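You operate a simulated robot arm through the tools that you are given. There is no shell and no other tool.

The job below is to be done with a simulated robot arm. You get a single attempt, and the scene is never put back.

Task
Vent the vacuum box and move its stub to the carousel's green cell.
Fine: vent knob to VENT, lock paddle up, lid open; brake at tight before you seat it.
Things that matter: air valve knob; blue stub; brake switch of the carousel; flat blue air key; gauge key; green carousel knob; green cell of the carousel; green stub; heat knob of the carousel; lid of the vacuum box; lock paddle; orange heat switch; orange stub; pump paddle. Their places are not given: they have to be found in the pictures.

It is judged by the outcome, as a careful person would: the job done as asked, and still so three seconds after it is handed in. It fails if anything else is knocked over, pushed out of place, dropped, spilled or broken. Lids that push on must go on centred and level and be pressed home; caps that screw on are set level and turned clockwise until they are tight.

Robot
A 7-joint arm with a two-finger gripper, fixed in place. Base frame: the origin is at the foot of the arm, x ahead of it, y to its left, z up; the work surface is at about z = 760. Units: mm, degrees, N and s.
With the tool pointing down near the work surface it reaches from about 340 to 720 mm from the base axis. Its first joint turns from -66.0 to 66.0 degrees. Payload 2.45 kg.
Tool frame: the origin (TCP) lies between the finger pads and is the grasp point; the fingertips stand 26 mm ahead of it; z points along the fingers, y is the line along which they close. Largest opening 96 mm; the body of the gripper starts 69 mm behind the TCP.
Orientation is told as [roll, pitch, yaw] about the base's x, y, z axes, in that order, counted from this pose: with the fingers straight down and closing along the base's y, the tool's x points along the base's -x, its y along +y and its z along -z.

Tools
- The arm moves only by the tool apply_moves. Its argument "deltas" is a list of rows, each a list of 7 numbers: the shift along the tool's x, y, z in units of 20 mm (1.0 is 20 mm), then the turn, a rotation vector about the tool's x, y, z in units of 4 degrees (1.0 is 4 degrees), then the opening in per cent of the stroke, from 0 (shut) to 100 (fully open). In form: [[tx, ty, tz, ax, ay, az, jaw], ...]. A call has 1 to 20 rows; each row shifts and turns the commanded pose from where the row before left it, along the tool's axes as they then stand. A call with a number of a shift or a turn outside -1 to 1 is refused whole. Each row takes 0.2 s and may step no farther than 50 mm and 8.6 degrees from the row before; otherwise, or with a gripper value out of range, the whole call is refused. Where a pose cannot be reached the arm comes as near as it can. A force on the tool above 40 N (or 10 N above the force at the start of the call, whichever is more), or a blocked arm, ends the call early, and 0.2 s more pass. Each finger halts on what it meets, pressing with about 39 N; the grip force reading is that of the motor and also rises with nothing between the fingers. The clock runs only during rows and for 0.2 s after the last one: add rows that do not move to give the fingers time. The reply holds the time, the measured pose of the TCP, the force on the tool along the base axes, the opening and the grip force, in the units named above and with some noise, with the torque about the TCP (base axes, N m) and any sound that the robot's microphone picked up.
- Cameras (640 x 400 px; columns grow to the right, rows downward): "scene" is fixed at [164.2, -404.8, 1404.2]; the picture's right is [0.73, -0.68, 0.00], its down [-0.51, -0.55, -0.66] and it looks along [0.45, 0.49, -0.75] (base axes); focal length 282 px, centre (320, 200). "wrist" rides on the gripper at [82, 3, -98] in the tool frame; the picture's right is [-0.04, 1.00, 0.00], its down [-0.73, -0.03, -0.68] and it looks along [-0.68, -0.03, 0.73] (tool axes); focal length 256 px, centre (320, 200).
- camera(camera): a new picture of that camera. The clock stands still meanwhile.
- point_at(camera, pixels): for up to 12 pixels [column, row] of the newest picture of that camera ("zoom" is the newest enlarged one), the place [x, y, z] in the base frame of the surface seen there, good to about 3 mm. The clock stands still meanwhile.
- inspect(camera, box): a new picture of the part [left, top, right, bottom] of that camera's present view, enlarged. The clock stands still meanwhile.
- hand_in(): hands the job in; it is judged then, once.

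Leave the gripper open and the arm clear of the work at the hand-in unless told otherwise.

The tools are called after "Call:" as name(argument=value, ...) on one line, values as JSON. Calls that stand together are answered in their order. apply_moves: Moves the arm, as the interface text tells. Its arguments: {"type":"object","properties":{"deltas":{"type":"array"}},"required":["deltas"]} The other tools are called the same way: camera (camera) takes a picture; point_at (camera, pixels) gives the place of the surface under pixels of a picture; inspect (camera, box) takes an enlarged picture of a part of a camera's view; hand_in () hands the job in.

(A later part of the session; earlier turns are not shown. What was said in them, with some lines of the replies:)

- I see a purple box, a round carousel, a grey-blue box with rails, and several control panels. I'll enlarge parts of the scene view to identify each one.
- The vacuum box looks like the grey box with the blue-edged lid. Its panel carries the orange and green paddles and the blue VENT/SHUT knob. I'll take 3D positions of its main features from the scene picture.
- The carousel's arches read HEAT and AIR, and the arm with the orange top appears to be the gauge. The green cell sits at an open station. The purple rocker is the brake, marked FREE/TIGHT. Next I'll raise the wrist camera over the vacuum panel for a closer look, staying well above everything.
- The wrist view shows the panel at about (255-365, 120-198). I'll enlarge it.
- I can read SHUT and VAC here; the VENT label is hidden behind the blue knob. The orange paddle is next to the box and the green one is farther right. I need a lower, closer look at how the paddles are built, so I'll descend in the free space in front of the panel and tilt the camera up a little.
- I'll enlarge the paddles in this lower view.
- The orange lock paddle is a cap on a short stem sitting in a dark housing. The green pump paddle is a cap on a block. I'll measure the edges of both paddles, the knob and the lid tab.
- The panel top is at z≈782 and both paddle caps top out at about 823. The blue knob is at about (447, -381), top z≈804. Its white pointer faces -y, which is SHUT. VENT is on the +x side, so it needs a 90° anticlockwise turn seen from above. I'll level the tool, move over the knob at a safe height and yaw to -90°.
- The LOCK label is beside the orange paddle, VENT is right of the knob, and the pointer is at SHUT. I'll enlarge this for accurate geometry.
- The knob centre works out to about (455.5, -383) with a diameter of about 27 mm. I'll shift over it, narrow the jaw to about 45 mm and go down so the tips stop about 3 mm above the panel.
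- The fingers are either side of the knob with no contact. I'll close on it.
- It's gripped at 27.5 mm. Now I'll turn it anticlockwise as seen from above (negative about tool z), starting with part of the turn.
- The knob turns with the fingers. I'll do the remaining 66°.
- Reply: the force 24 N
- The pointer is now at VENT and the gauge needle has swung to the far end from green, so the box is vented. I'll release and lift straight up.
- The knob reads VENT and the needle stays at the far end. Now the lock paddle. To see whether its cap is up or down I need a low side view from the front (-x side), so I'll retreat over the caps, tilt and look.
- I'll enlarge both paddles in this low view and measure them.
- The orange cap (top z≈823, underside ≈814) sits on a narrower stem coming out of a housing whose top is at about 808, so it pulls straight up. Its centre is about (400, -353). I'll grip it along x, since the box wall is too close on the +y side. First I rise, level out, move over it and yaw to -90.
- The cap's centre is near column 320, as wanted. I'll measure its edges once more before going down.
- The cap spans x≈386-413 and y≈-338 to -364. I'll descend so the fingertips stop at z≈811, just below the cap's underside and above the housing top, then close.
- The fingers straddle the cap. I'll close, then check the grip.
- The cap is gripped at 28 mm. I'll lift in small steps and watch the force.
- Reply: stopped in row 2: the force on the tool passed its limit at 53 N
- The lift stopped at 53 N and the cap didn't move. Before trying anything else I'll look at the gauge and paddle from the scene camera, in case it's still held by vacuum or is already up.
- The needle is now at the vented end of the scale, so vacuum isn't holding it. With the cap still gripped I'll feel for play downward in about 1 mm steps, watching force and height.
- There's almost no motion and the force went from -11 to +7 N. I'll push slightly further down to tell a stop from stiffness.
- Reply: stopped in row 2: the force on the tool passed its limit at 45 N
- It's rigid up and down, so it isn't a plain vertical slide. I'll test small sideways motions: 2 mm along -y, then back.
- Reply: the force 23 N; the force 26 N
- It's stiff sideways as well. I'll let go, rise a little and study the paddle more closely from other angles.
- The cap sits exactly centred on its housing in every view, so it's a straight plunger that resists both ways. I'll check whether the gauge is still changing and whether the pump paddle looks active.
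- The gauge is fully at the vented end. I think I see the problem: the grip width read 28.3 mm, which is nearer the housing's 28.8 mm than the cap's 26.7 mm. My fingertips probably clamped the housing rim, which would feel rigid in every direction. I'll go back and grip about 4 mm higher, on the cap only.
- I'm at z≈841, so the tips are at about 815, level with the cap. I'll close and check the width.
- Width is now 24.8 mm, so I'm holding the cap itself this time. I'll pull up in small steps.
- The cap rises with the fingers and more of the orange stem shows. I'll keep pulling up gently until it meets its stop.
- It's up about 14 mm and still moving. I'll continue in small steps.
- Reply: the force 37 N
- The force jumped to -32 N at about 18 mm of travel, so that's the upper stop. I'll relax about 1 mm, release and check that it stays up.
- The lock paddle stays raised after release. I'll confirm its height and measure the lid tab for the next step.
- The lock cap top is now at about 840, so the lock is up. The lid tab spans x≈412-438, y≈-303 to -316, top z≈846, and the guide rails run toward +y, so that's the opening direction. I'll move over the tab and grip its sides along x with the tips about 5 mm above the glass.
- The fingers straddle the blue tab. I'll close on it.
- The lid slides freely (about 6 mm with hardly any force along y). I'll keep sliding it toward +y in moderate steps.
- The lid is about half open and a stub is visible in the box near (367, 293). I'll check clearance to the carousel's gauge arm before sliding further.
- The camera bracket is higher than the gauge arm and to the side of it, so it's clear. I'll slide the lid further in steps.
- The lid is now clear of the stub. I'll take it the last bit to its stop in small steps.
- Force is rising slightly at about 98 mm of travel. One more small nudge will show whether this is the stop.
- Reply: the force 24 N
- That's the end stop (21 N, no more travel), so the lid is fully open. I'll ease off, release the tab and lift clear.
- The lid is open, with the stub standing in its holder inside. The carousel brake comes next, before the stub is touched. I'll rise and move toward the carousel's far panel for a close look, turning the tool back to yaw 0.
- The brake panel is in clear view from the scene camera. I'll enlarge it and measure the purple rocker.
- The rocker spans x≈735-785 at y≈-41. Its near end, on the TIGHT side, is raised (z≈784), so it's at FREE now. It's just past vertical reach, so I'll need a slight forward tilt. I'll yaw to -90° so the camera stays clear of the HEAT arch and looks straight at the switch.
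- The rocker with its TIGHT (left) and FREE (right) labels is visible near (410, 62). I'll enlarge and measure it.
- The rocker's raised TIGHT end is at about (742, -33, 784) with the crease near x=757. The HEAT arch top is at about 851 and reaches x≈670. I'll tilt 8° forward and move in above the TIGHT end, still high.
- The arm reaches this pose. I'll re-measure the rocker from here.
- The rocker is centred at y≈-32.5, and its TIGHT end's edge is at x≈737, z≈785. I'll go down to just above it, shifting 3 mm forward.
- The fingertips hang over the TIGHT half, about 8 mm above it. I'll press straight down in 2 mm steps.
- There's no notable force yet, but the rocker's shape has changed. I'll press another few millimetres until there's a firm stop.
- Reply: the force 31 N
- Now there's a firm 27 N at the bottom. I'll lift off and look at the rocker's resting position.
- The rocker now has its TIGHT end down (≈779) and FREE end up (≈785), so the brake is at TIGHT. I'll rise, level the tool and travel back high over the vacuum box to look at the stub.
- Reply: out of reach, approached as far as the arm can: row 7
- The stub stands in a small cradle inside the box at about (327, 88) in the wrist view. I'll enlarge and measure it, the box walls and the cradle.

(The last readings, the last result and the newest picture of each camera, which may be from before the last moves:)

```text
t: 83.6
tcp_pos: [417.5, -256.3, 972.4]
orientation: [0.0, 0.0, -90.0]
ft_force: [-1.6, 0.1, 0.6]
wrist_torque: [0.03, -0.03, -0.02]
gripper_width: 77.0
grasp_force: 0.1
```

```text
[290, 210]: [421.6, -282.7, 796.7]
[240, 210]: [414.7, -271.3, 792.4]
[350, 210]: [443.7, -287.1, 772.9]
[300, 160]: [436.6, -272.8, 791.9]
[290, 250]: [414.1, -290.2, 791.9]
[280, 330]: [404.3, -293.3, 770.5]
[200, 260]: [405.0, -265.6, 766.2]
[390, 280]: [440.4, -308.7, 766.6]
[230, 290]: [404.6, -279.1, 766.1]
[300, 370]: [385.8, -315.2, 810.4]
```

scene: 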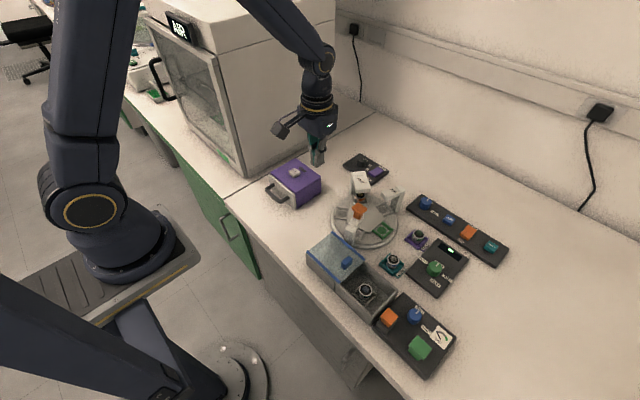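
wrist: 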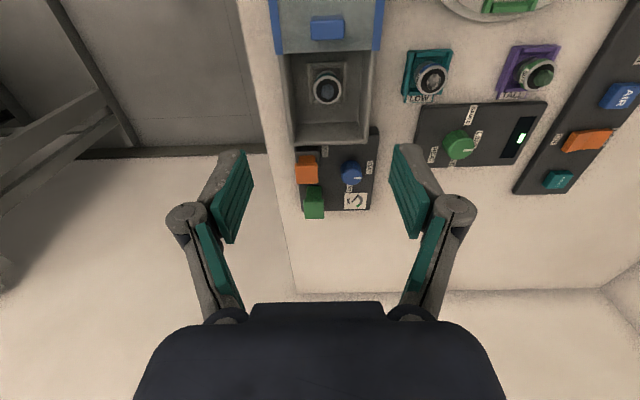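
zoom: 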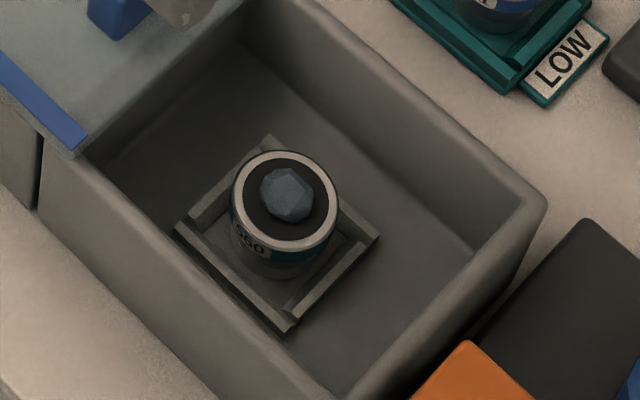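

The stub's silver rim is at z≈792 with an outer diameter of about 30 mm, centred near (425, -276). Its base rests on the box floor at z≈766 inside a low-barred cradle. Before picking it up I'll study the green cell from above.

Call:
apply_moves(deltas=[[0.33, 0.97, 0.2, 0, 0, 0, 60], [0.33, 0.97, 0.2, 0, 0, 0, 50], [0.33, 0.97, 0.2, 0, 0, 0, 40], [0.33, 0.97, 0.2, 0, 0, 0, 40], [0.33, 0.97, 0.2, 0, 0, 0, 40], [0.33, 0.97, 0.2, 0, 0, 0, 40], [0.33, 0.97, 0.2, 0, 0, 0, 40], [0.33, 0.97, 0.2, 0, 0, 0, 40], [0.33, 0.97, 0.2, 0, 0, 0, 40]])

Call:
camera(camera="wrist")

Call:
inspect(camera="scene", box=[330, 180, 410, 250])

```text
t: 85.6
tcp_pos: [593.1, -196.8, 935.5]
orientation: [-0.1, -0.1, -90.0]
ft_force: [0.0, 0.1, -0.3]
wrist_torque: [0.01, 0.0, -0.01]
gripper_width: 38.6
grasp_force: 0.0
```

```text
taken
```

wrist: 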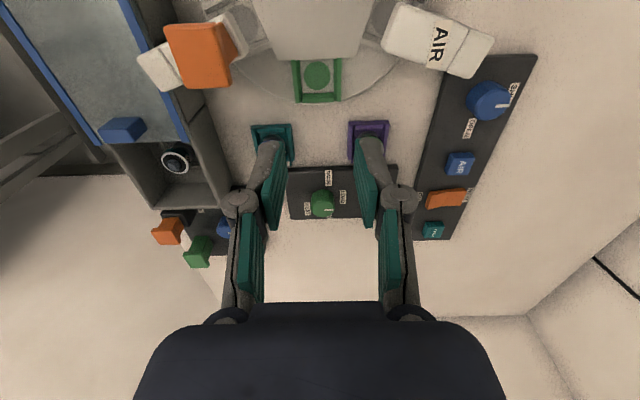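

```text
5.71 times, centred on (370, 215) of scene
```

zoom: 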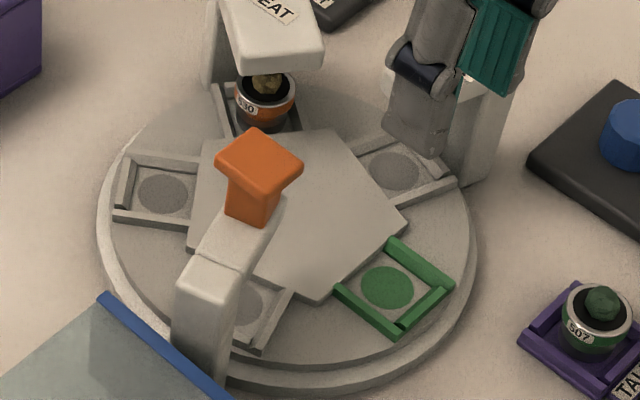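

The green cell is at about (317, 78), with bars on three sides and its open side toward the hub. I'll enlarge it and take measurements.

Call:
inspect(camera="wrist", box=[260, 30, 380, 120])

Call:
point_at(camera="zoom", pixels=[[305, 205], [305, 160], [305, 250], [245, 205], [360, 205], [190, 200], [410, 200], [180, 310], [425, 310], [300, 310], [300, 290], [305, 120]])

Call:
point_at(camera="wrist", pixels=[[200, 55], [180, 40], [230, 50], [160, 70], [235, 20], [420, 40], [460, 50], [485, 45], [390, 25], [215, 20]])

```text
4.44 times, centred on (320, 75) of wrist
```

zoom: 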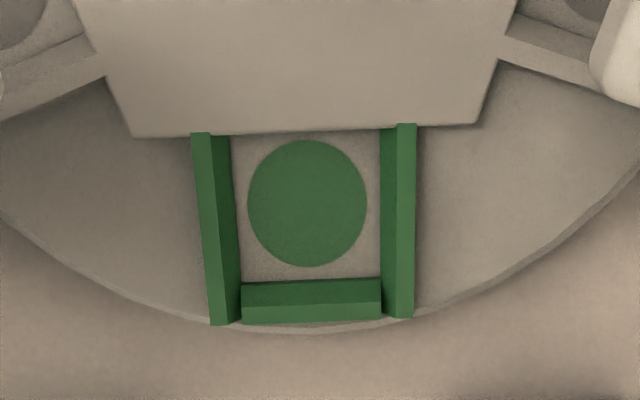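

```text
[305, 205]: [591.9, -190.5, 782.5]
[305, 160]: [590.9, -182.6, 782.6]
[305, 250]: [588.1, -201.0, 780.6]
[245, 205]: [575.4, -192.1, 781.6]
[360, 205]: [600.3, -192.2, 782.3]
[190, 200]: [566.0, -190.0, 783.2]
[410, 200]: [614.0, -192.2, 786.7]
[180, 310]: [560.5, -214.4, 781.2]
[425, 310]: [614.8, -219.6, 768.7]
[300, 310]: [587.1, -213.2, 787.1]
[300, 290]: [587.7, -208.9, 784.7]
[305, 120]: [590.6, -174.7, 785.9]
```

```text
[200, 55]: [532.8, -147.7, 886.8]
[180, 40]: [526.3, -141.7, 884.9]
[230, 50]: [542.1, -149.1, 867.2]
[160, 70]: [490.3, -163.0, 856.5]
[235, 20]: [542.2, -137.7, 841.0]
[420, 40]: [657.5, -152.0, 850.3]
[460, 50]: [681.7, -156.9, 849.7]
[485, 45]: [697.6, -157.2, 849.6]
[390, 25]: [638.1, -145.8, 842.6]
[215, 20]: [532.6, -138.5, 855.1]
```

The cell's floor is at z≈782 and centred near (589.7, -192). Its bars and the hub top reach about 787, and their inner faces are sloped. The box has 812 mm high walls and my finger knuckles bulge outward, so I'll measure the fingers themselves to choose a grip that clears the walls.

Call:
camera(camera="wrist")

Call:
point_at(camera="wrist", pixels=[[240, 203], [225, 205], [262, 160], [256, 175], [270, 150], [240, 185], [400, 200], [415, 200], [372, 150], [230, 250], [265, 225], [375, 225]])

Call:
inspect(camera="wrist", box=[200, 120, 440, 310])

```text
taken
```

wrist: 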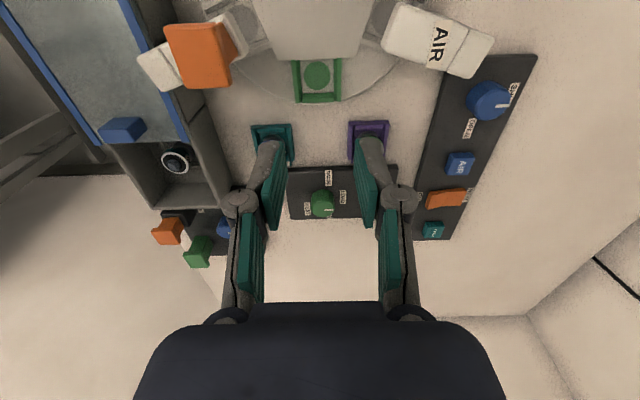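

```text
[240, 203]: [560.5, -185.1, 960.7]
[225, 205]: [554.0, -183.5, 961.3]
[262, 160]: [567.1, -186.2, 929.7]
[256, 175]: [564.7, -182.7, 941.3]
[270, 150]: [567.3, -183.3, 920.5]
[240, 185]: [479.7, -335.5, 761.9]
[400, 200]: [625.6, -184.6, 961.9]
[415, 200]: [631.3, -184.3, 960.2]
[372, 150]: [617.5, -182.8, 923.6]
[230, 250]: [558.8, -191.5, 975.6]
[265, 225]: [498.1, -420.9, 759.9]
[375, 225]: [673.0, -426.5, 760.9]
```

```text
2.11 times, centred on (320, 215) of wrist
```

zoom: 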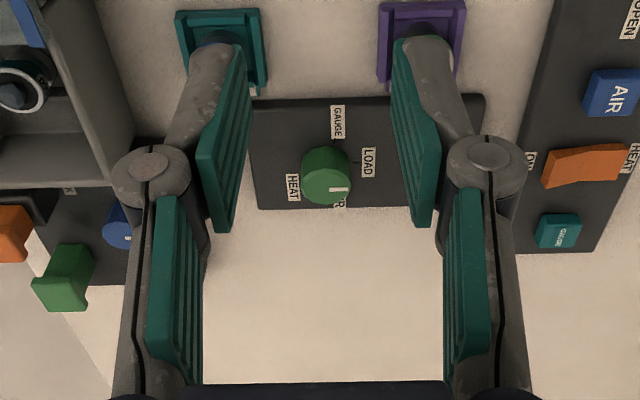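

The knuckles sit about 25 mm above the TCP, so with the tips at z≈776 they stay above the 812 mm box walls. The pads (jaw ≈40 mm) fit inside with roughly 5 mm to spare. I'll return over the stub at a safe height.

Call:
apply_moves(deltas=[[-0.436, -0.938, 0, 0, 0, 0, 42], [-0.436, -0.938, 0, 0, 0, 0, 42], [-0.436, -0.938, 0, 0, 0, 0, 42], [-0.436, -0.938, 0, 0, 0, 0, 42], [-0.436, -0.938, 0, 0, 0, 0, 42], [-0.436, -0.938, 0, 0, 0, 0, 42], [-0.436, -0.938, 0, 0, 0, 0, 42], [-0.436, -0.938, 0, 0, 0, 0, 42], [-0.436, -0.938, 0, 0, 0, 0, 42], [0, 0, 0.8, 0, 0, 0, 42], [0, 0, 0.8, 0, 0, 0, 42], [0, 0, 0, 0, 0, 0, 42]])

Call:
camera(camera="wrist")

Call:
inspect(camera="wrist", box=[230, 50, 410, 200])

```text
t: 88.2
tcp_pos: [422.9, -276.3, 903.5]
orientation: [0.1, 0.0, -89.9]
ft_force: [-0.3, 0.2, -0.7]
wrist_torque: [0.04, -0.02, 0.02]
gripper_width: 40.5
grasp_force: 0.1
```

```text
taken
```

wrist: 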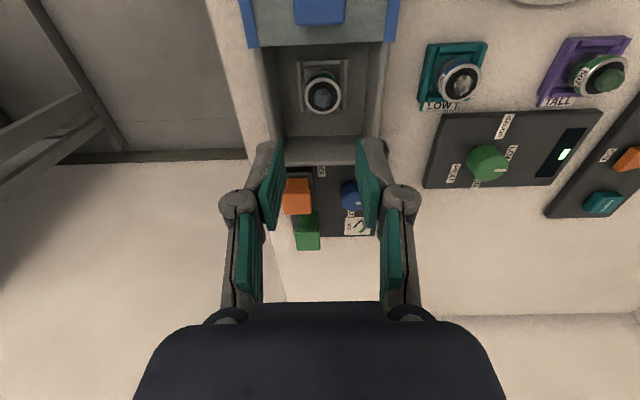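

```text
2.67 times, centred on (320, 125) of wrist
```

zoom: 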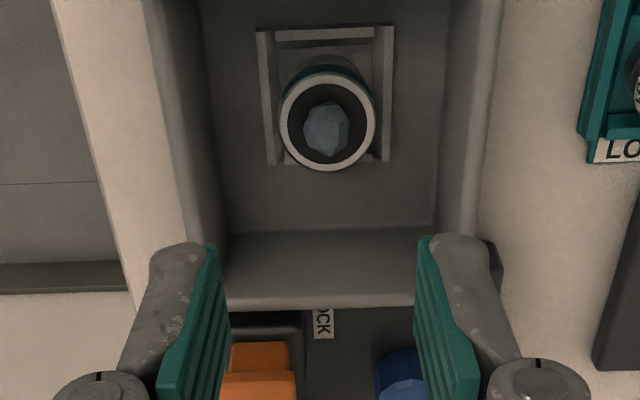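

I compute the stub centre at about (424.5, -274). I'll cross-check with points on its rim and the walls beside it.

Call:
point_at(camera="zoom", pixels=[[284, 122], [371, 122], [327, 82], [327, 166], [295, 92], [360, 92], [297, 153], [358, 153], [215, 150], [445, 150], [320, 270], [327, 125]])

```text
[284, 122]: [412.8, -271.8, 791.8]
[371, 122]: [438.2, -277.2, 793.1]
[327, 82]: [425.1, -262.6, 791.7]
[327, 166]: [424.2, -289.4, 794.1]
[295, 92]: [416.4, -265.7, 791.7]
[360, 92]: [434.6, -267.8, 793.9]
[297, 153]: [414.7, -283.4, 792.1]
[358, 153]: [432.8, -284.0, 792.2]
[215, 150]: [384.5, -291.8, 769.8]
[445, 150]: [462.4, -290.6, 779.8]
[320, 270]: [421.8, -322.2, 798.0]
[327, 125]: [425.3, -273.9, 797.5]
```

The rim average gives (424.8, -275.2), z 792.5, which agrees. I'll descend with the jaw at about 40 mm until the tips are at z≈776.

Call:
apply_moves(deltas=[[0.075, 0.09, 0.84, 0, 0, 0, 42], [0, 0, 0.84, 0, 0, 0, 42], [0, 0, 0.84, 0, 0, 0, 42], [0, 0, 0.84, 0, 0, 0, 42], [0, 0, 0.84, 0, 0, 0, 42], [0, 0, 0.84, 0, 0, 0, 42], [0, 0, 0, 0, 0, 0, 42]])

Call:
inspect(camera="wrist", box=[230, 90, 410, 240])

Call:
inspect(camera="scene", box=[320, 240, 420, 330])

```text
t: 89.8
tcp_pos: [426.2, -274.1, 802.1]
orientation: [0.0, -0.1, -89.9]
ft_force: [0.2, -0.1, -0.7]
wrist_torque: [-0.01, -0.02, -0.04]
gripper_width: 40.2
grasp_force: 0.1
```

```text
2.67 times, centred on (320, 165) of wrist
```

zoom: 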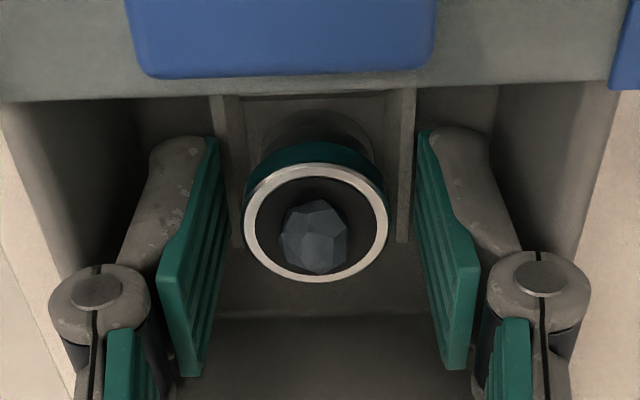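

```text
4.44 times, centred on (370, 285) of scene
```

zoom: 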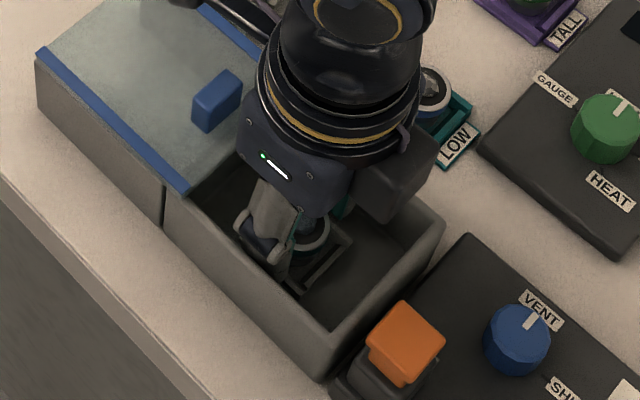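

The fingers are around the stub with even gaps. I'll make a 1 mm centring correction, then close gently on it.

Call:
apply_moves(deltas=[[0.03, -0.06, 0, 0, 0, 0, 42], [0, 0, 0, 0, 0, 0, 36], [0, 0, 0, 0, 0, 0, 33], [0, 0, 0, 0, 0, 0, 30], [0, 0, 0, 0, 0, 0, 27], [0, 0, 0, 0, 0, 0, 24], [0, 0, 0, 0, 0, 0, 20], [0, 0, 0, 0, 0, 0, 20]])

Call:
inspect(camera="wrist", box=[230, 90, 410, 240])

```text
t: 91.6
tcp_pos: [424.8, -272.4, 804.3]
orientation: [-0.1, -0.1, -90.0]
ft_force: [0.3, 0.1, 1.9]
wrist_torque: [0.01, -0.02, 0.02]
gripper_width: 27.9
grasp_force: 39.0
```

```text
2.67 times, centred on (320, 165) of wrist
```

zoom: 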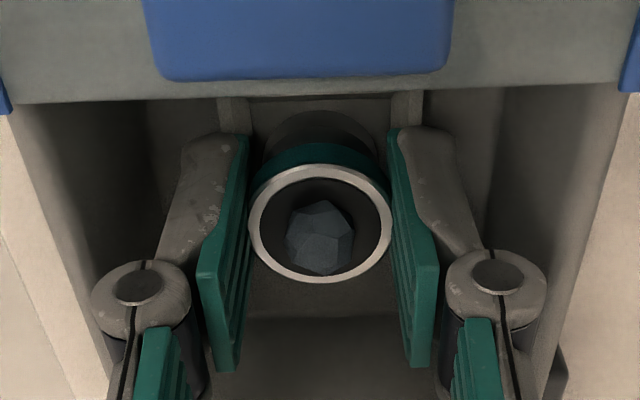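

It's gripped at 27.9 mm with 39 N. I'll lift it slightly and check that it comes with the gripper.

Call:
apply_moves(deltas=[[0, 0, -0.25, 0, 0, 0, 20], [0, 0, -0.25, 0, 0, 0, 20], [0, 0, -0.25, 0, 0, 0, 20], [0, 0, 0, 0, 0, 0, 20]])

Call:
inspect(camera="wrist", box=[230, 90, 410, 240])

```text
t: 92.6
tcp_pos: [424.5, -272.8, 816.8]
orientation: [-0.1, -0.1, -89.8]
ft_force: [-0.5, 0.2, -0.4]
wrist_torque: [-0.02, -0.01, 0.04]
gripper_width: 27.9
grasp_force: 38.9
```

```text
2.67 times, centred on (320, 165) of wrist
```

zoom: 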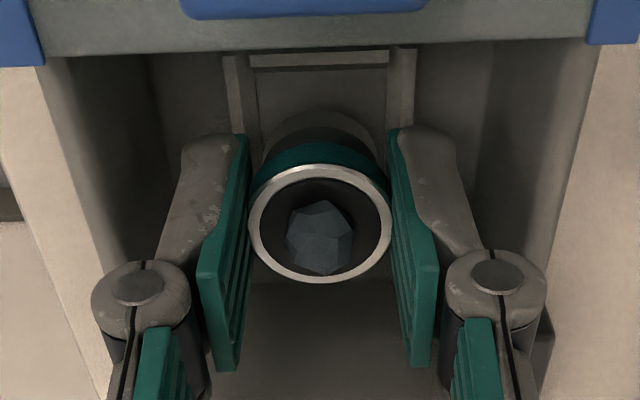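

The stub is lifted and the cradle beneath it is empty. I'll raise it straight up well above everything.

Call:
apply_moves(deltas=[[0, 0, -0.8, 0, 0, 0, 20], [0, 0, -0.85, 0, 0, 0, 20], [0, 0, -0.85, 0, 0, 0, 20], [0, 0, -0.85, 0, 0, 0, 20], [0, 0, -0.85, 0, 0, 0, 20], [0, 0, -0.85, 0, 0, 0, 20], [0, 0, -0.85, 0, 0, 0, 20]])

Call:
camera(camera="wrist")

Call:
inspect(camera="scene", box=[320, 220, 440, 350])

```text
t: 94.2
tcp_pos: [424.1, -274.8, 935.8]
orientation: [0.0, -0.1, -89.9]
ft_force: [-0.3, 0.3, -0.8]
wrist_torque: [-0.03, 0.07, 0.01]
gripper_width: 28.0
grasp_force: 39.4
```

```text
taken
```

wrist: 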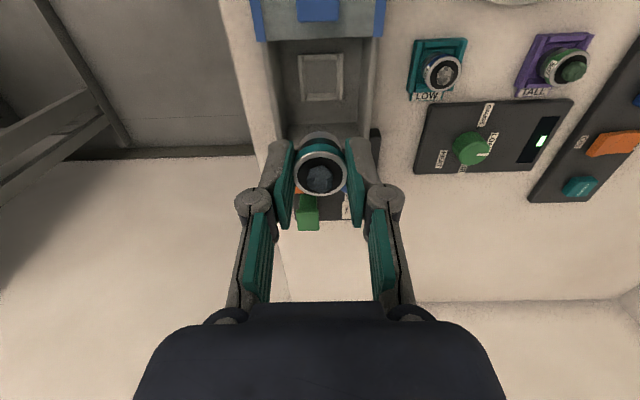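

```text
3.08 times, centred on (380, 285) of scene
```

zoom: 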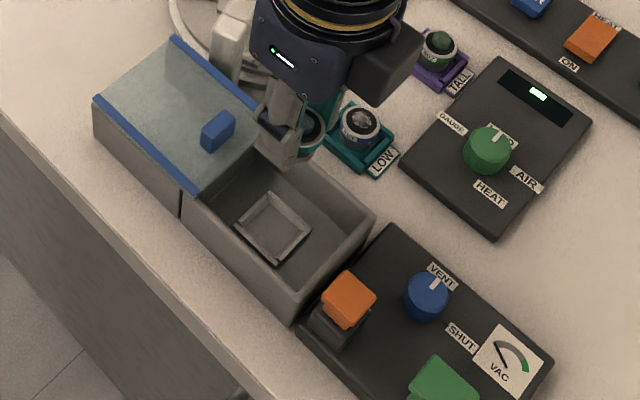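

The stub is held upright and the cradle is empty. I'll measure the empty cradle's floor height so I know how high the stub's base sits below my grip.

Call:
inspect(camera="wrist", box=[270, 30, 370, 120])

Call:
point_at(camera="zoom", pixels=[[325, 185], [325, 160], [325, 215], [300, 190], [350, 190], [310, 170], [345, 205], [240, 190], [410, 190], [325, 115], [325, 290], [230, 290]])

Call:
inspect(camera="wrist", box=[260, 110, 380, 240])

```text
4.44 times, centred on (320, 75) of wrist
```

zoom: 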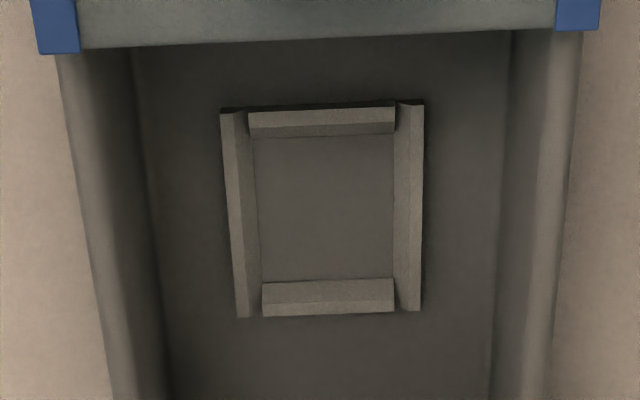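

```text
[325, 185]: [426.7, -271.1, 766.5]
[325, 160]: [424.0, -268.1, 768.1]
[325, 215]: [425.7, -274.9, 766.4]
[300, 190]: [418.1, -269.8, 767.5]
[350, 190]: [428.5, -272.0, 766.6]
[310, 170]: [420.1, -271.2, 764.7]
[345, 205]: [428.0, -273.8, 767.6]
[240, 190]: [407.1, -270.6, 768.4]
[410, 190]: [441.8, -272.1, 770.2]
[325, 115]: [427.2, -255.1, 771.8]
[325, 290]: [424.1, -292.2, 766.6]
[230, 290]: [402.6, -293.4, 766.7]
```

```text
3.08 times, centred on (320, 175) of wrist
```

zoom: 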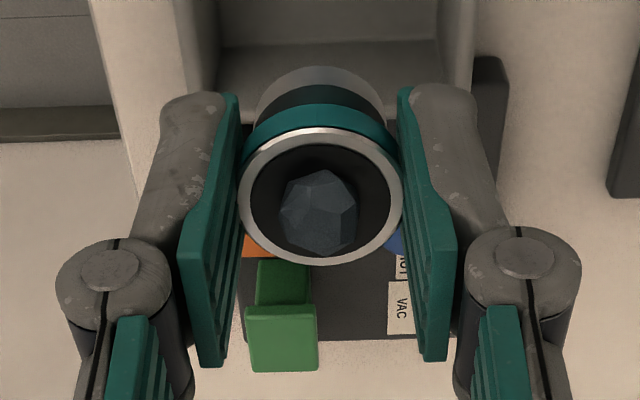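

The cradle floor is at z≈766.7. The cell floor is about 15 mm higher at ≈782, so I expect to seat the stub at TCP z≈818. I'll carry it across at this height to above the green cell.

Call:
apply_moves(deltas=[[0.457, 0.92, 0, 0, 0, 0, 20], [0.457, 0.92, 0, 0, 0, 0, 20], [0.457, 0.92, 0, 0, 0, 0, 20], [0.457, 0.92, 0, 0, 0, 0, 20], [0.457, 0.92, 0, 0, 0, 0, 20], [0.457, 0.92, 0, 0, 0, 0, 20], [0.457, 0.92, 0, 0, 0, 0, 20], [0.457, 0.92, 0, 0, 0, 0, 20], [0.457, 0.92, 0, 0, 0, 0, 20], [0, 0, 0, 0, 0, 0, 20], [0, 0, 0, 0, 0, 0, 20]])

Call:
inspect(camera="wrist", box=[260, 30, 380, 120])

Call:
camera(camera="wrist")

Call:
inspect(camera="scene", box=[310, 150, 450, 260])

```text
t: 96.6
tcp_pos: [588.7, -193.0, 934.0]
orientation: [0.0, 0.0, -89.9]
ft_force: [0.0, -0.3, -0.4]
wrist_torque: [-0.04, 0.0, 0.02]
gripper_width: 27.7
grasp_force: 39.1
```

```text
4.44 times, centred on (320, 75) of wrist
```

zoom: 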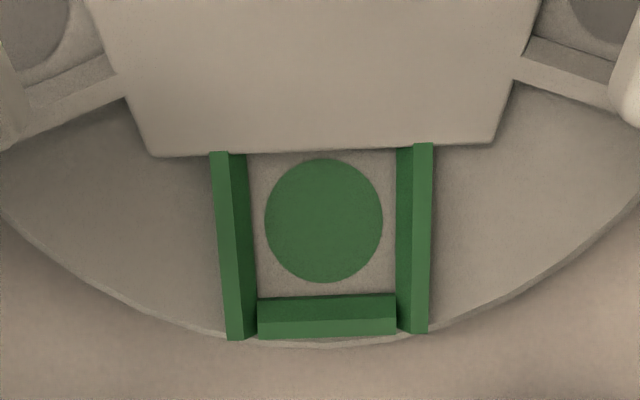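

```text
taken
```

wrist: 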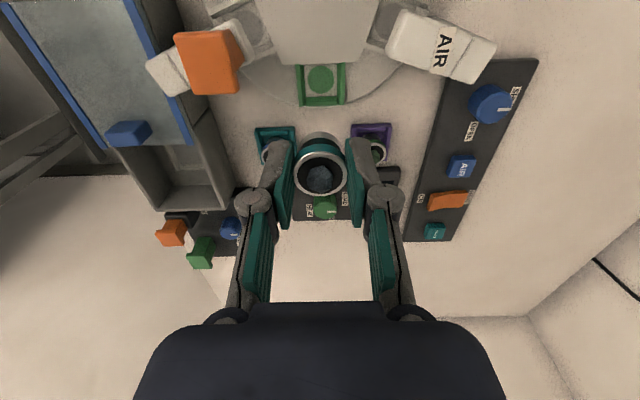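

```text
3.64 times, centred on (380, 205) of scene
```

zoom: 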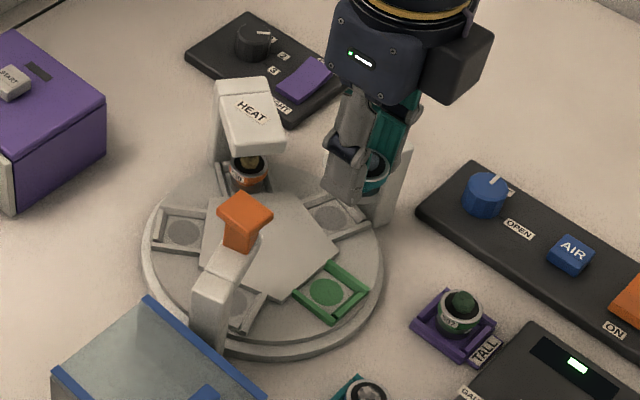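

The stub is over the cell. Compared with the reference view over the cradle, I need about 2 mm more toward +y and almost nothing in x. I'll shift and come down to about 30 mm above the cell for another check.

Call:
apply_moves(deltas=[[0.1, 0.01, 0, 0, 0, 0, 20], [0, 0, 0.8, 0, 0, 0, 20], [0, 0, 0.8, 0, 0, 0, 20], [0, 0, 0.8, 0, 0, 0, 20], [0, 0, 0.8, 0, 0, 0, 20], [0, 0, 0.8, 0, 0, 0, 20], [0, 0, 0, 0, 0, 0, 20]])

Call:
inspect(camera="wrist", box=[240, 60, 400, 200])

Call:
inspect(camera="scene", box=[320, 170, 430, 260])

```text
t: 98.2
tcp_pos: [590.0, -189.5, 854.6]
orientation: [0.0, 0.0, -89.9]
ft_force: [-0.4, 0.6, 0.2]
wrist_torque: [0.04, -0.02, -0.02]
gripper_width: 27.7
grasp_force: 39.6
```

```text
2.86 times, centred on (320, 130) of wrist
```

zoom: 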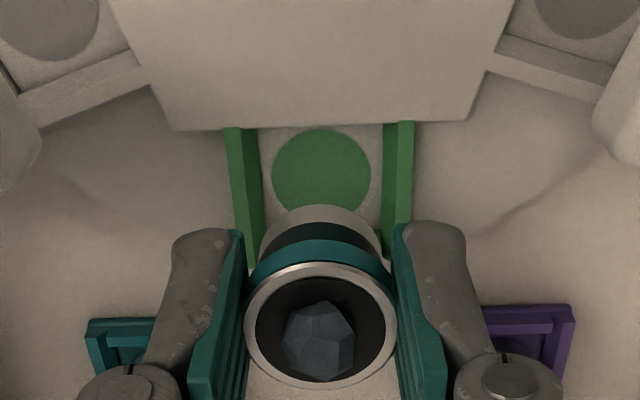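

```text
4.44 times, centred on (375, 215) of scene
```

zoom: 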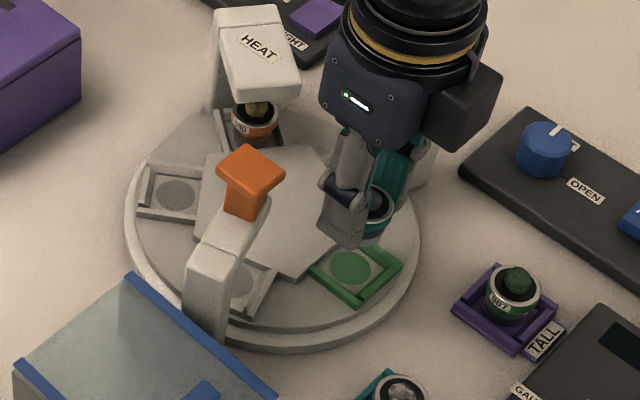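

x alignment is right, and y needs about 1 mm back toward -y. I'll correct that and come down to about 6 mm above the seat.

Call:
apply_moves(deltas=[[-0.045, 0, 0.3, 0, 0, 0, 20], [0, 0, 0.4, 0, 0, 0, 20], [0, 0, 0.4, 0, 0, 0, 20], [0, 0, 0.35, 0, 0, 0, 20], [0, 0, 0, 0, 0, 0, 20]])

Call:
inspect(camera="wrist", box=[240, 80, 400, 220])

Call:
inspect(camera="scene", box=[340, 190, 430, 260])

```text
t: 99.4
tcp_pos: [589.3, -190.9, 825.4]
orientation: [0.0, -0.1, -90.0]
ft_force: [-0.3, 0.4, 0.0]
wrist_torque: [0.0, -0.01, 0.03]
gripper_width: 27.8
grasp_force: 38.9
```

```text
2.86 times, centred on (320, 150) of wrist
```

zoom: 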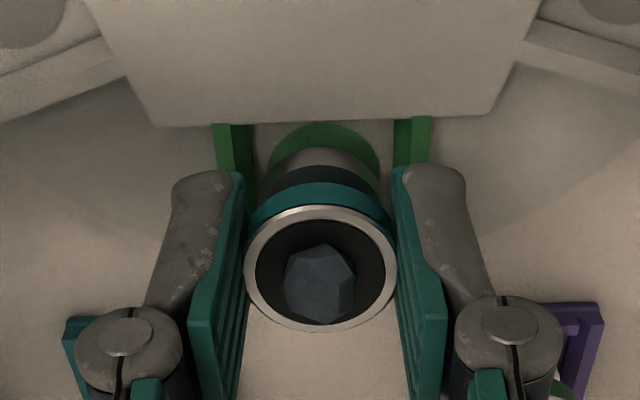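

```text
5.71 times, centred on (385, 225) of scene
```

zoom: 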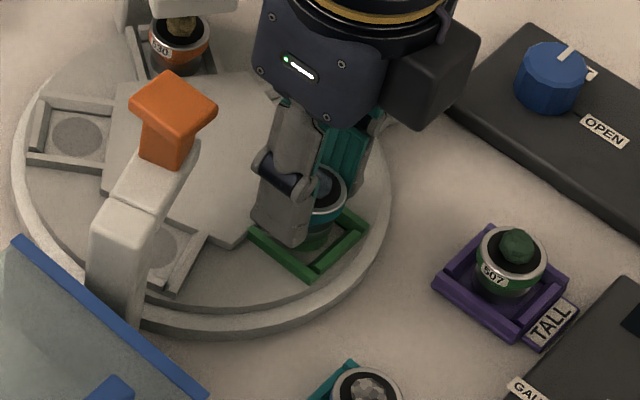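

The stub base is lined up between the green bars. I'll lower it in 1 mm steps and watch for contact force.

Call:
apply_moves(deltas=[[0, 0, 0.05, 0, 0, 0, 20], [0, 0, 0.05, 0, 0, 0, 20], [0, 0, 0.05, 0, 0, 0, 20], [0, 0, 0.05, 0, 0, 0, 20], [0, 0, 0.05, 0, 0, 0, 20]])

Call:
inspect(camera="wrist", box=[240, 80, 400, 220])

```text
t: 100.6
tcp_pos: [591.0, -191.0, 822.0]
orientation: [0.0, -0.1, -89.9]
ft_force: [-0.3, -0.3, -0.5]
wrist_torque: [0.02, 0.01, -0.01]
gripper_width: 27.8
grasp_force: 39.2
```

```text
2.86 times, centred on (320, 150) of wrist
```

zoom: 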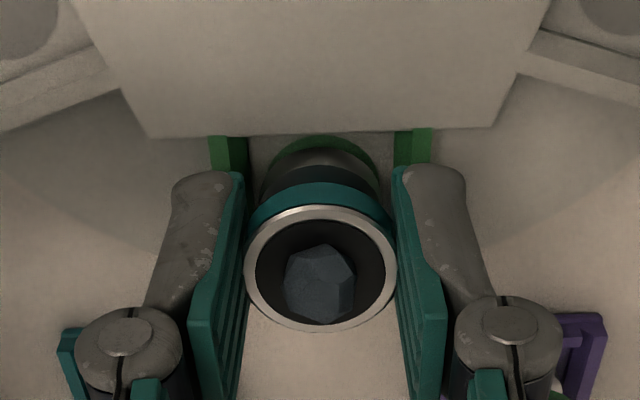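

No contact yet and it's still centred. I'll continue.

Call:
apply_moves(deltas=[[0, 0, 0.05, 0, 0, 0, 20], [0, 0, 0.05, 0, 0, 0, 20], [0, 0, 0.05, 0, 0, 0, 20]])

Call:
inspect(camera="wrist", box=[240, 80, 400, 220])

```text
t: 101.4
tcp_pos: [589.7, -191.4, 817.7]
orientation: [0.0, -0.1, -89.9]
ft_force: [-0.1, 1.1, -0.6]
wrist_torque: [0.0, -0.01, 0.01]
gripper_width: 28.1
grasp_force: 39.1
```

```text
2.86 times, centred on (320, 150) of wrist
```

zoom: 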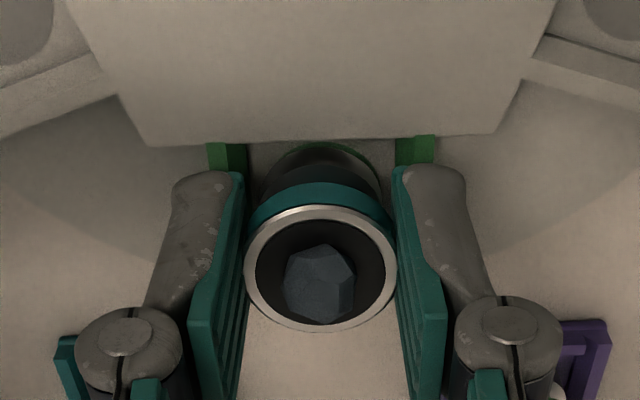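

Still no contact at about 817.5. I'll take smaller half-millimetre steps.

Call:
apply_moves(deltas=[[0, 0, 0.03, 0, 0, 0, 20], [0, 0, 0.03, 0, 0, 0, 20], [0, 0, 0, 0, 0, 0, 20]])

Call:
apply_moves(deltas=[[0, 0, 0.03, 0, 0, 0, 20], [0, 0, 0.03, 0, 0, 0, 20], [0, 0, 0, 0, 0, 0, 20]])

Call:
inspect(camera="wrist", box=[240, 80, 400, 220])

```text
t: 102.2
tcp_pos: [589.9, -192.6, 817.6]
orientation: [0.0, -0.1, -89.9]
ft_force: [0.0, -0.1, -0.4]
wrist_torque: [0.0, -0.01, 0.01]
gripper_width: 27.6
grasp_force: 39.0
```

```text
t: 103.0
tcp_pos: [590.1, -189.3, 815.8]
orientation: [0.1, -0.1, -89.9]
ft_force: [-1.5, 0.8, 9.5]
wrist_torque: [0.01, 0.03, 0.02]
gripper_width: 28.0
grasp_force: 39.3
```

```text
2.86 times, centred on (320, 150) of wrist
```

zoom: 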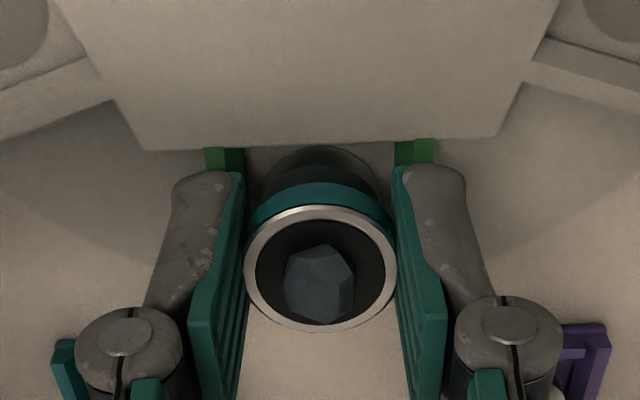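

A clean 9.5 N vertical contact at about the expected height, with almost no sideways force or torque, so the stub is sitting on the cell floor. I'll open the fingers gently.

Call:
apply_moves(deltas=[[0, 0, -0.02, 0, 0, 0, 30], [0, 0, 0, 0, 0, 0, 34], [0, 0, 0, 0, 0, 0, 40], [0, 0, 0, 0, 0, 0, 44], [0, 0, 0, 0, 0, 0, 44]])

Call:
inspect(camera="wrist", box=[240, 80, 400, 220])

Call:
inspect(camera="scene", box=[340, 190, 430, 260])

```text
t: 104.2
tcp_pos: [588.3, -190.5, 815.2]
orientation: [0.0, -0.1, -89.8]
ft_force: [-0.1, 0.9, 0.4]
wrist_torque: [0.01, -0.02, -0.04]
gripper_width: 42.4
grasp_force: 0.1
```

```text
2.86 times, centred on (320, 150) of wrist
```

zoom: 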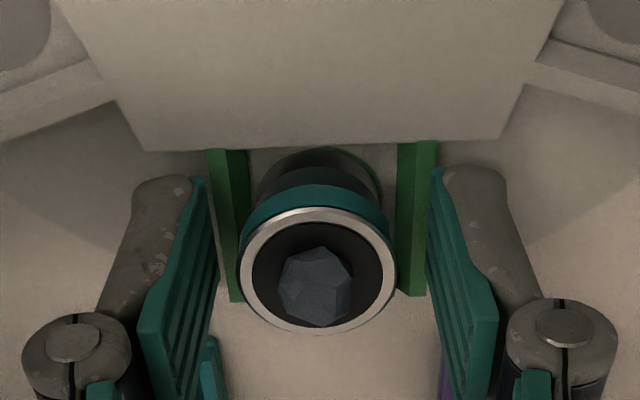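

```text
5.71 times, centred on (385, 225) of scene
```

zoom: 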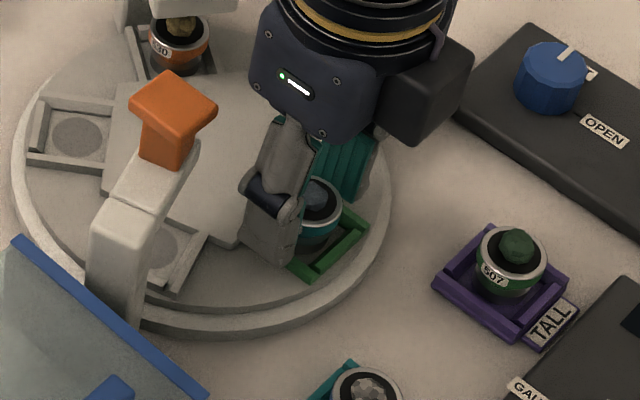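

The stub stands in the cell and the fingers are clear of it. I'll lift straight up and inspect how it's seated.

Call:
apply_moves(deltas=[[0, 0, -0.4, 0, 0, 0, 44], [0, 0, -0.6, 0, 0, 0, 44], [0, 0, -0.8, 0, 0, 0, 44], [0, 0, -0.8, 0, 0, 0, 44], [0, 0, -0.8, 0, 0, 0, 44], [0, 0, -0.8, 0, 0, 0, 44], [0, 0, -0.8, 0, 0, 0, 44], [0, 0, -0.8, 0, 0, 0, 44]])

Call:
inspect(camera="wrist", box=[260, 30, 380, 120])

Call:
point_at(camera="zoom", pixels=[[320, 200], [320, 250], [280, 215], [370, 215], [325, 160], [240, 230], [415, 230], [330, 310]])

Call:
inspect(camera="scene", box=[340, 190, 430, 260])

```text
t: 106.0
tcp_pos: [589.6, -190.4, 931.4]
orientation: [-0.2, -0.1, -89.9]
ft_force: [0.4, 0.1, -0.1]
wrist_torque: [-0.02, 0.02, 0.01]
gripper_width: 42.3
grasp_force: 0.1
```

```text
4.44 times, centred on (320, 75) of wrist
```

zoom: 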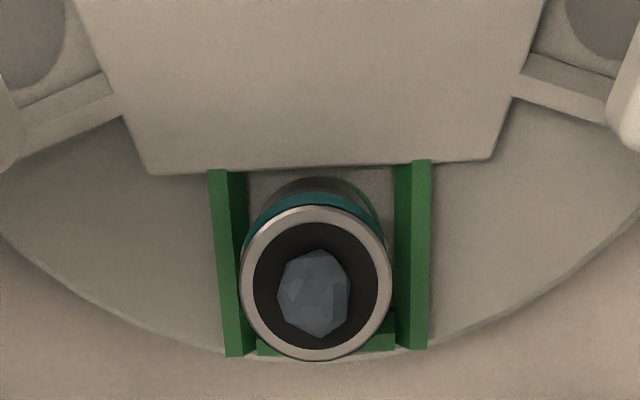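

```text
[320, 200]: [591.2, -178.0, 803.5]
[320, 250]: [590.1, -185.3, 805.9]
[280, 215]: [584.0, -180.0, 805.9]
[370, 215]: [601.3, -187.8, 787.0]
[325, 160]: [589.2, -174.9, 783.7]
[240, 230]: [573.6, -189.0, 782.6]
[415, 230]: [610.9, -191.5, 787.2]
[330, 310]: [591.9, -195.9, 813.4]
```

```text
5.71 times, centred on (385, 225) of scene
```

zoom: 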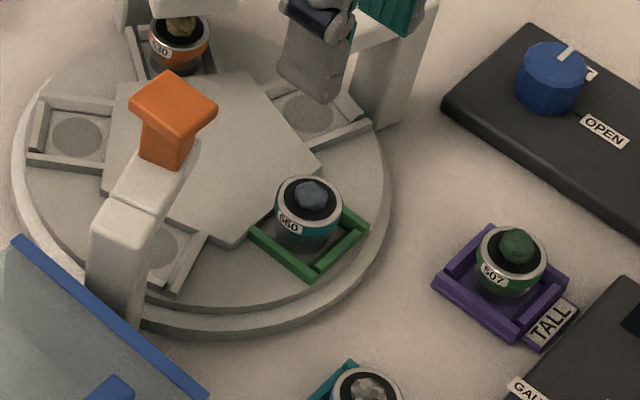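

The stub's label (060) is visible and it stands inside the green bars. I'll check that its rim is level and how well it's centred.

Call:
point_at(camera="zoom", pixels=[[320, 200]])

Call:
inspect(camera="wrist", box=[280, 55, 360, 120])

Call:
point_at(camera="zoom", pixels=[[205, 230], [380, 230], [297, 155], [297, 318], [240, 170], [360, 175], [235, 290], [355, 295], [170, 150], [440, 150], [385, 130], [300, 100]])

```text
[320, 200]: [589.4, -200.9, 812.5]
```

```text
6.15 times, centred on (320, 88) of wrist
```

zoom: 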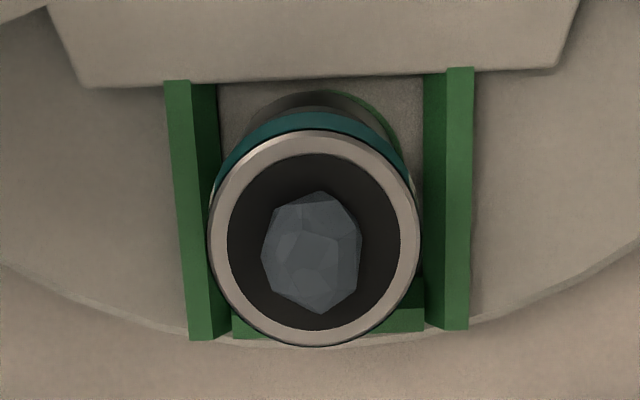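

```text
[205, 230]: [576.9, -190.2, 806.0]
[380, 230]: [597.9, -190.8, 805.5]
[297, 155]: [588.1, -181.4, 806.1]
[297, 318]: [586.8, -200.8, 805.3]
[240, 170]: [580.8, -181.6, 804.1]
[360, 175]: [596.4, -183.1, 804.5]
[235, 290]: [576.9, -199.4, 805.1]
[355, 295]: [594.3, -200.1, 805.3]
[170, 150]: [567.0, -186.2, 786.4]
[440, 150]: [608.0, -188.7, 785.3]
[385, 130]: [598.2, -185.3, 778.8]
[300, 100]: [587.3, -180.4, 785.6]
```

The rim is level at about 805.3 all round and the base sits on the cell floor, about 1 mm from the printed circle's centre and well inside the bars. I'll raise the arm, open the gripper and back away to near the starting pose.

Call:
apply_moves(deltas=[[0, 0, -0.95, 0, 0, 0, 50], [0, 0, -0.95, 0, 0, 0, 50], [0, 0, -0.95, 0, 0, 0, 60], [0, 0, -0.95, 0, 0, 0, 70], [0, 0, -0.95, 0, 0, 0, 80], [0, 0, -0.95, 0, 0, 0, 100], [0.58, -0.9, 0, 0, 0, 0, 100], [0.58, -0.9, 0, 0, 0, 0, 100], [0.58, -0.9, 0, 0, 0, 0, 100], [0.58, -0.9, 0, 0, 0, 0, 100], [0.58, -0.9, 0, 0, 0, 0, 100], [0.58, -0.9, 0, 0, 0, 0, 100], [0.58, -0.9, 0, 0, 0, 0, 100], [0.58, -0.9, 0, 0, 0, 0, 100], [0.58, -0.9, 0, 0, 0, 0, 100]])

Call:
camera(camera="scene")

Call:
camera(camera="wrist")

Call:
inspect(camera="scene", box=[330, 150, 430, 260])

Call:
inspect(camera="scene", box=[300, 230, 470, 390])

Call:
inspect(camera="scene", box=[335, 145, 405, 250])

```text
t: 109.2
tcp_pos: [427.9, -85.8, 1046.0]
orientation: [0.0, -0.1, -89.9]
ft_force: [0.0, -0.6, 0.3]
wrist_torque: [0.02, -0.03, -0.02]
gripper_width: 95.7
grasp_force: 0.0
```

```text
taken
```

scene: 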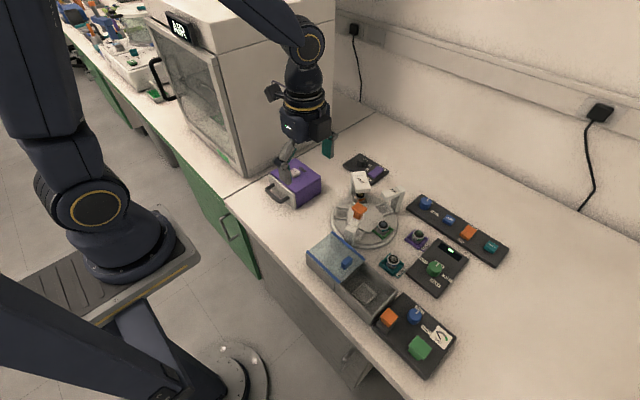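

```text
taken
```

wrist: 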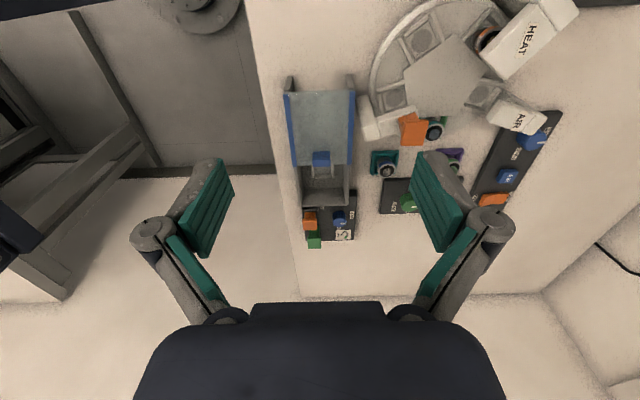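

```text
3.64 times, centred on (380, 205) of scene
```

zoom: 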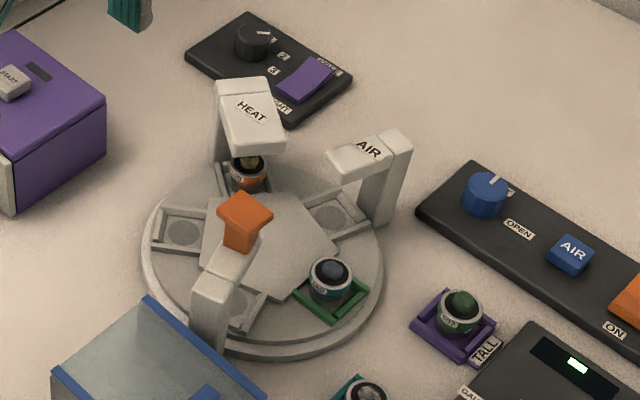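

```text
2.50 times, centred on (385, 310) of scene
```

zoom: 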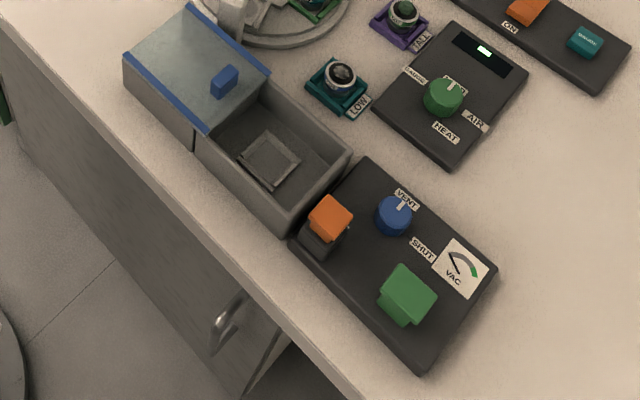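

```text
3.81 times, centred on (370, 198) of scene
```

zoom: 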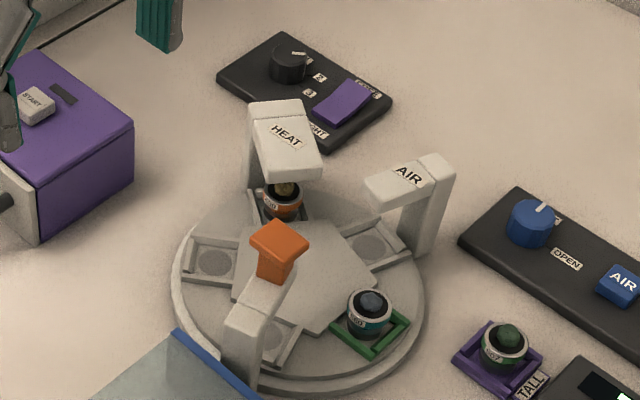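

All checks agree:
- **Vent knob:** at VENT, with the gauge needle at the vented end.
- **Lock paddle:** raised.
- **Lid:** fully open on its rails, with the cradle empty.
- **Brake rocker:** TIGHT end down.
- **Stub:** standing level in the green cell.
- **Other parts:** the other stubs, knobs and keys look as they did at the start.

The gripper is open and clear, so I'm handing in.

Call:
hand_in()

```text
The job is handed in.
```

The vacuum box is vented and its stub now stands in the carousel's green cell. I've handed the job in.

- **Vent knob:** I turned it from SHUT to VENT, and the gauge needle dropped to the vented end.
- **Lock paddle:** It is pulled up to its stop and stayed up when I let go. On my first try I gripped the housing by mistake and pulled with about 53 N. Nothing moved, and I saw no damage.
- **Lid:** It is slid fully open to its end stop and left open.
- **Brake:** I pressed it to TIGHT before picking up the stub.
- **Stub:** It sits level on the cell floor, inside the green bars and about 1 mm off centre.

In the last pictures, the other stubs, knobs and keys looked as they did at the start. The arm is back near its starting position with the gripper open.
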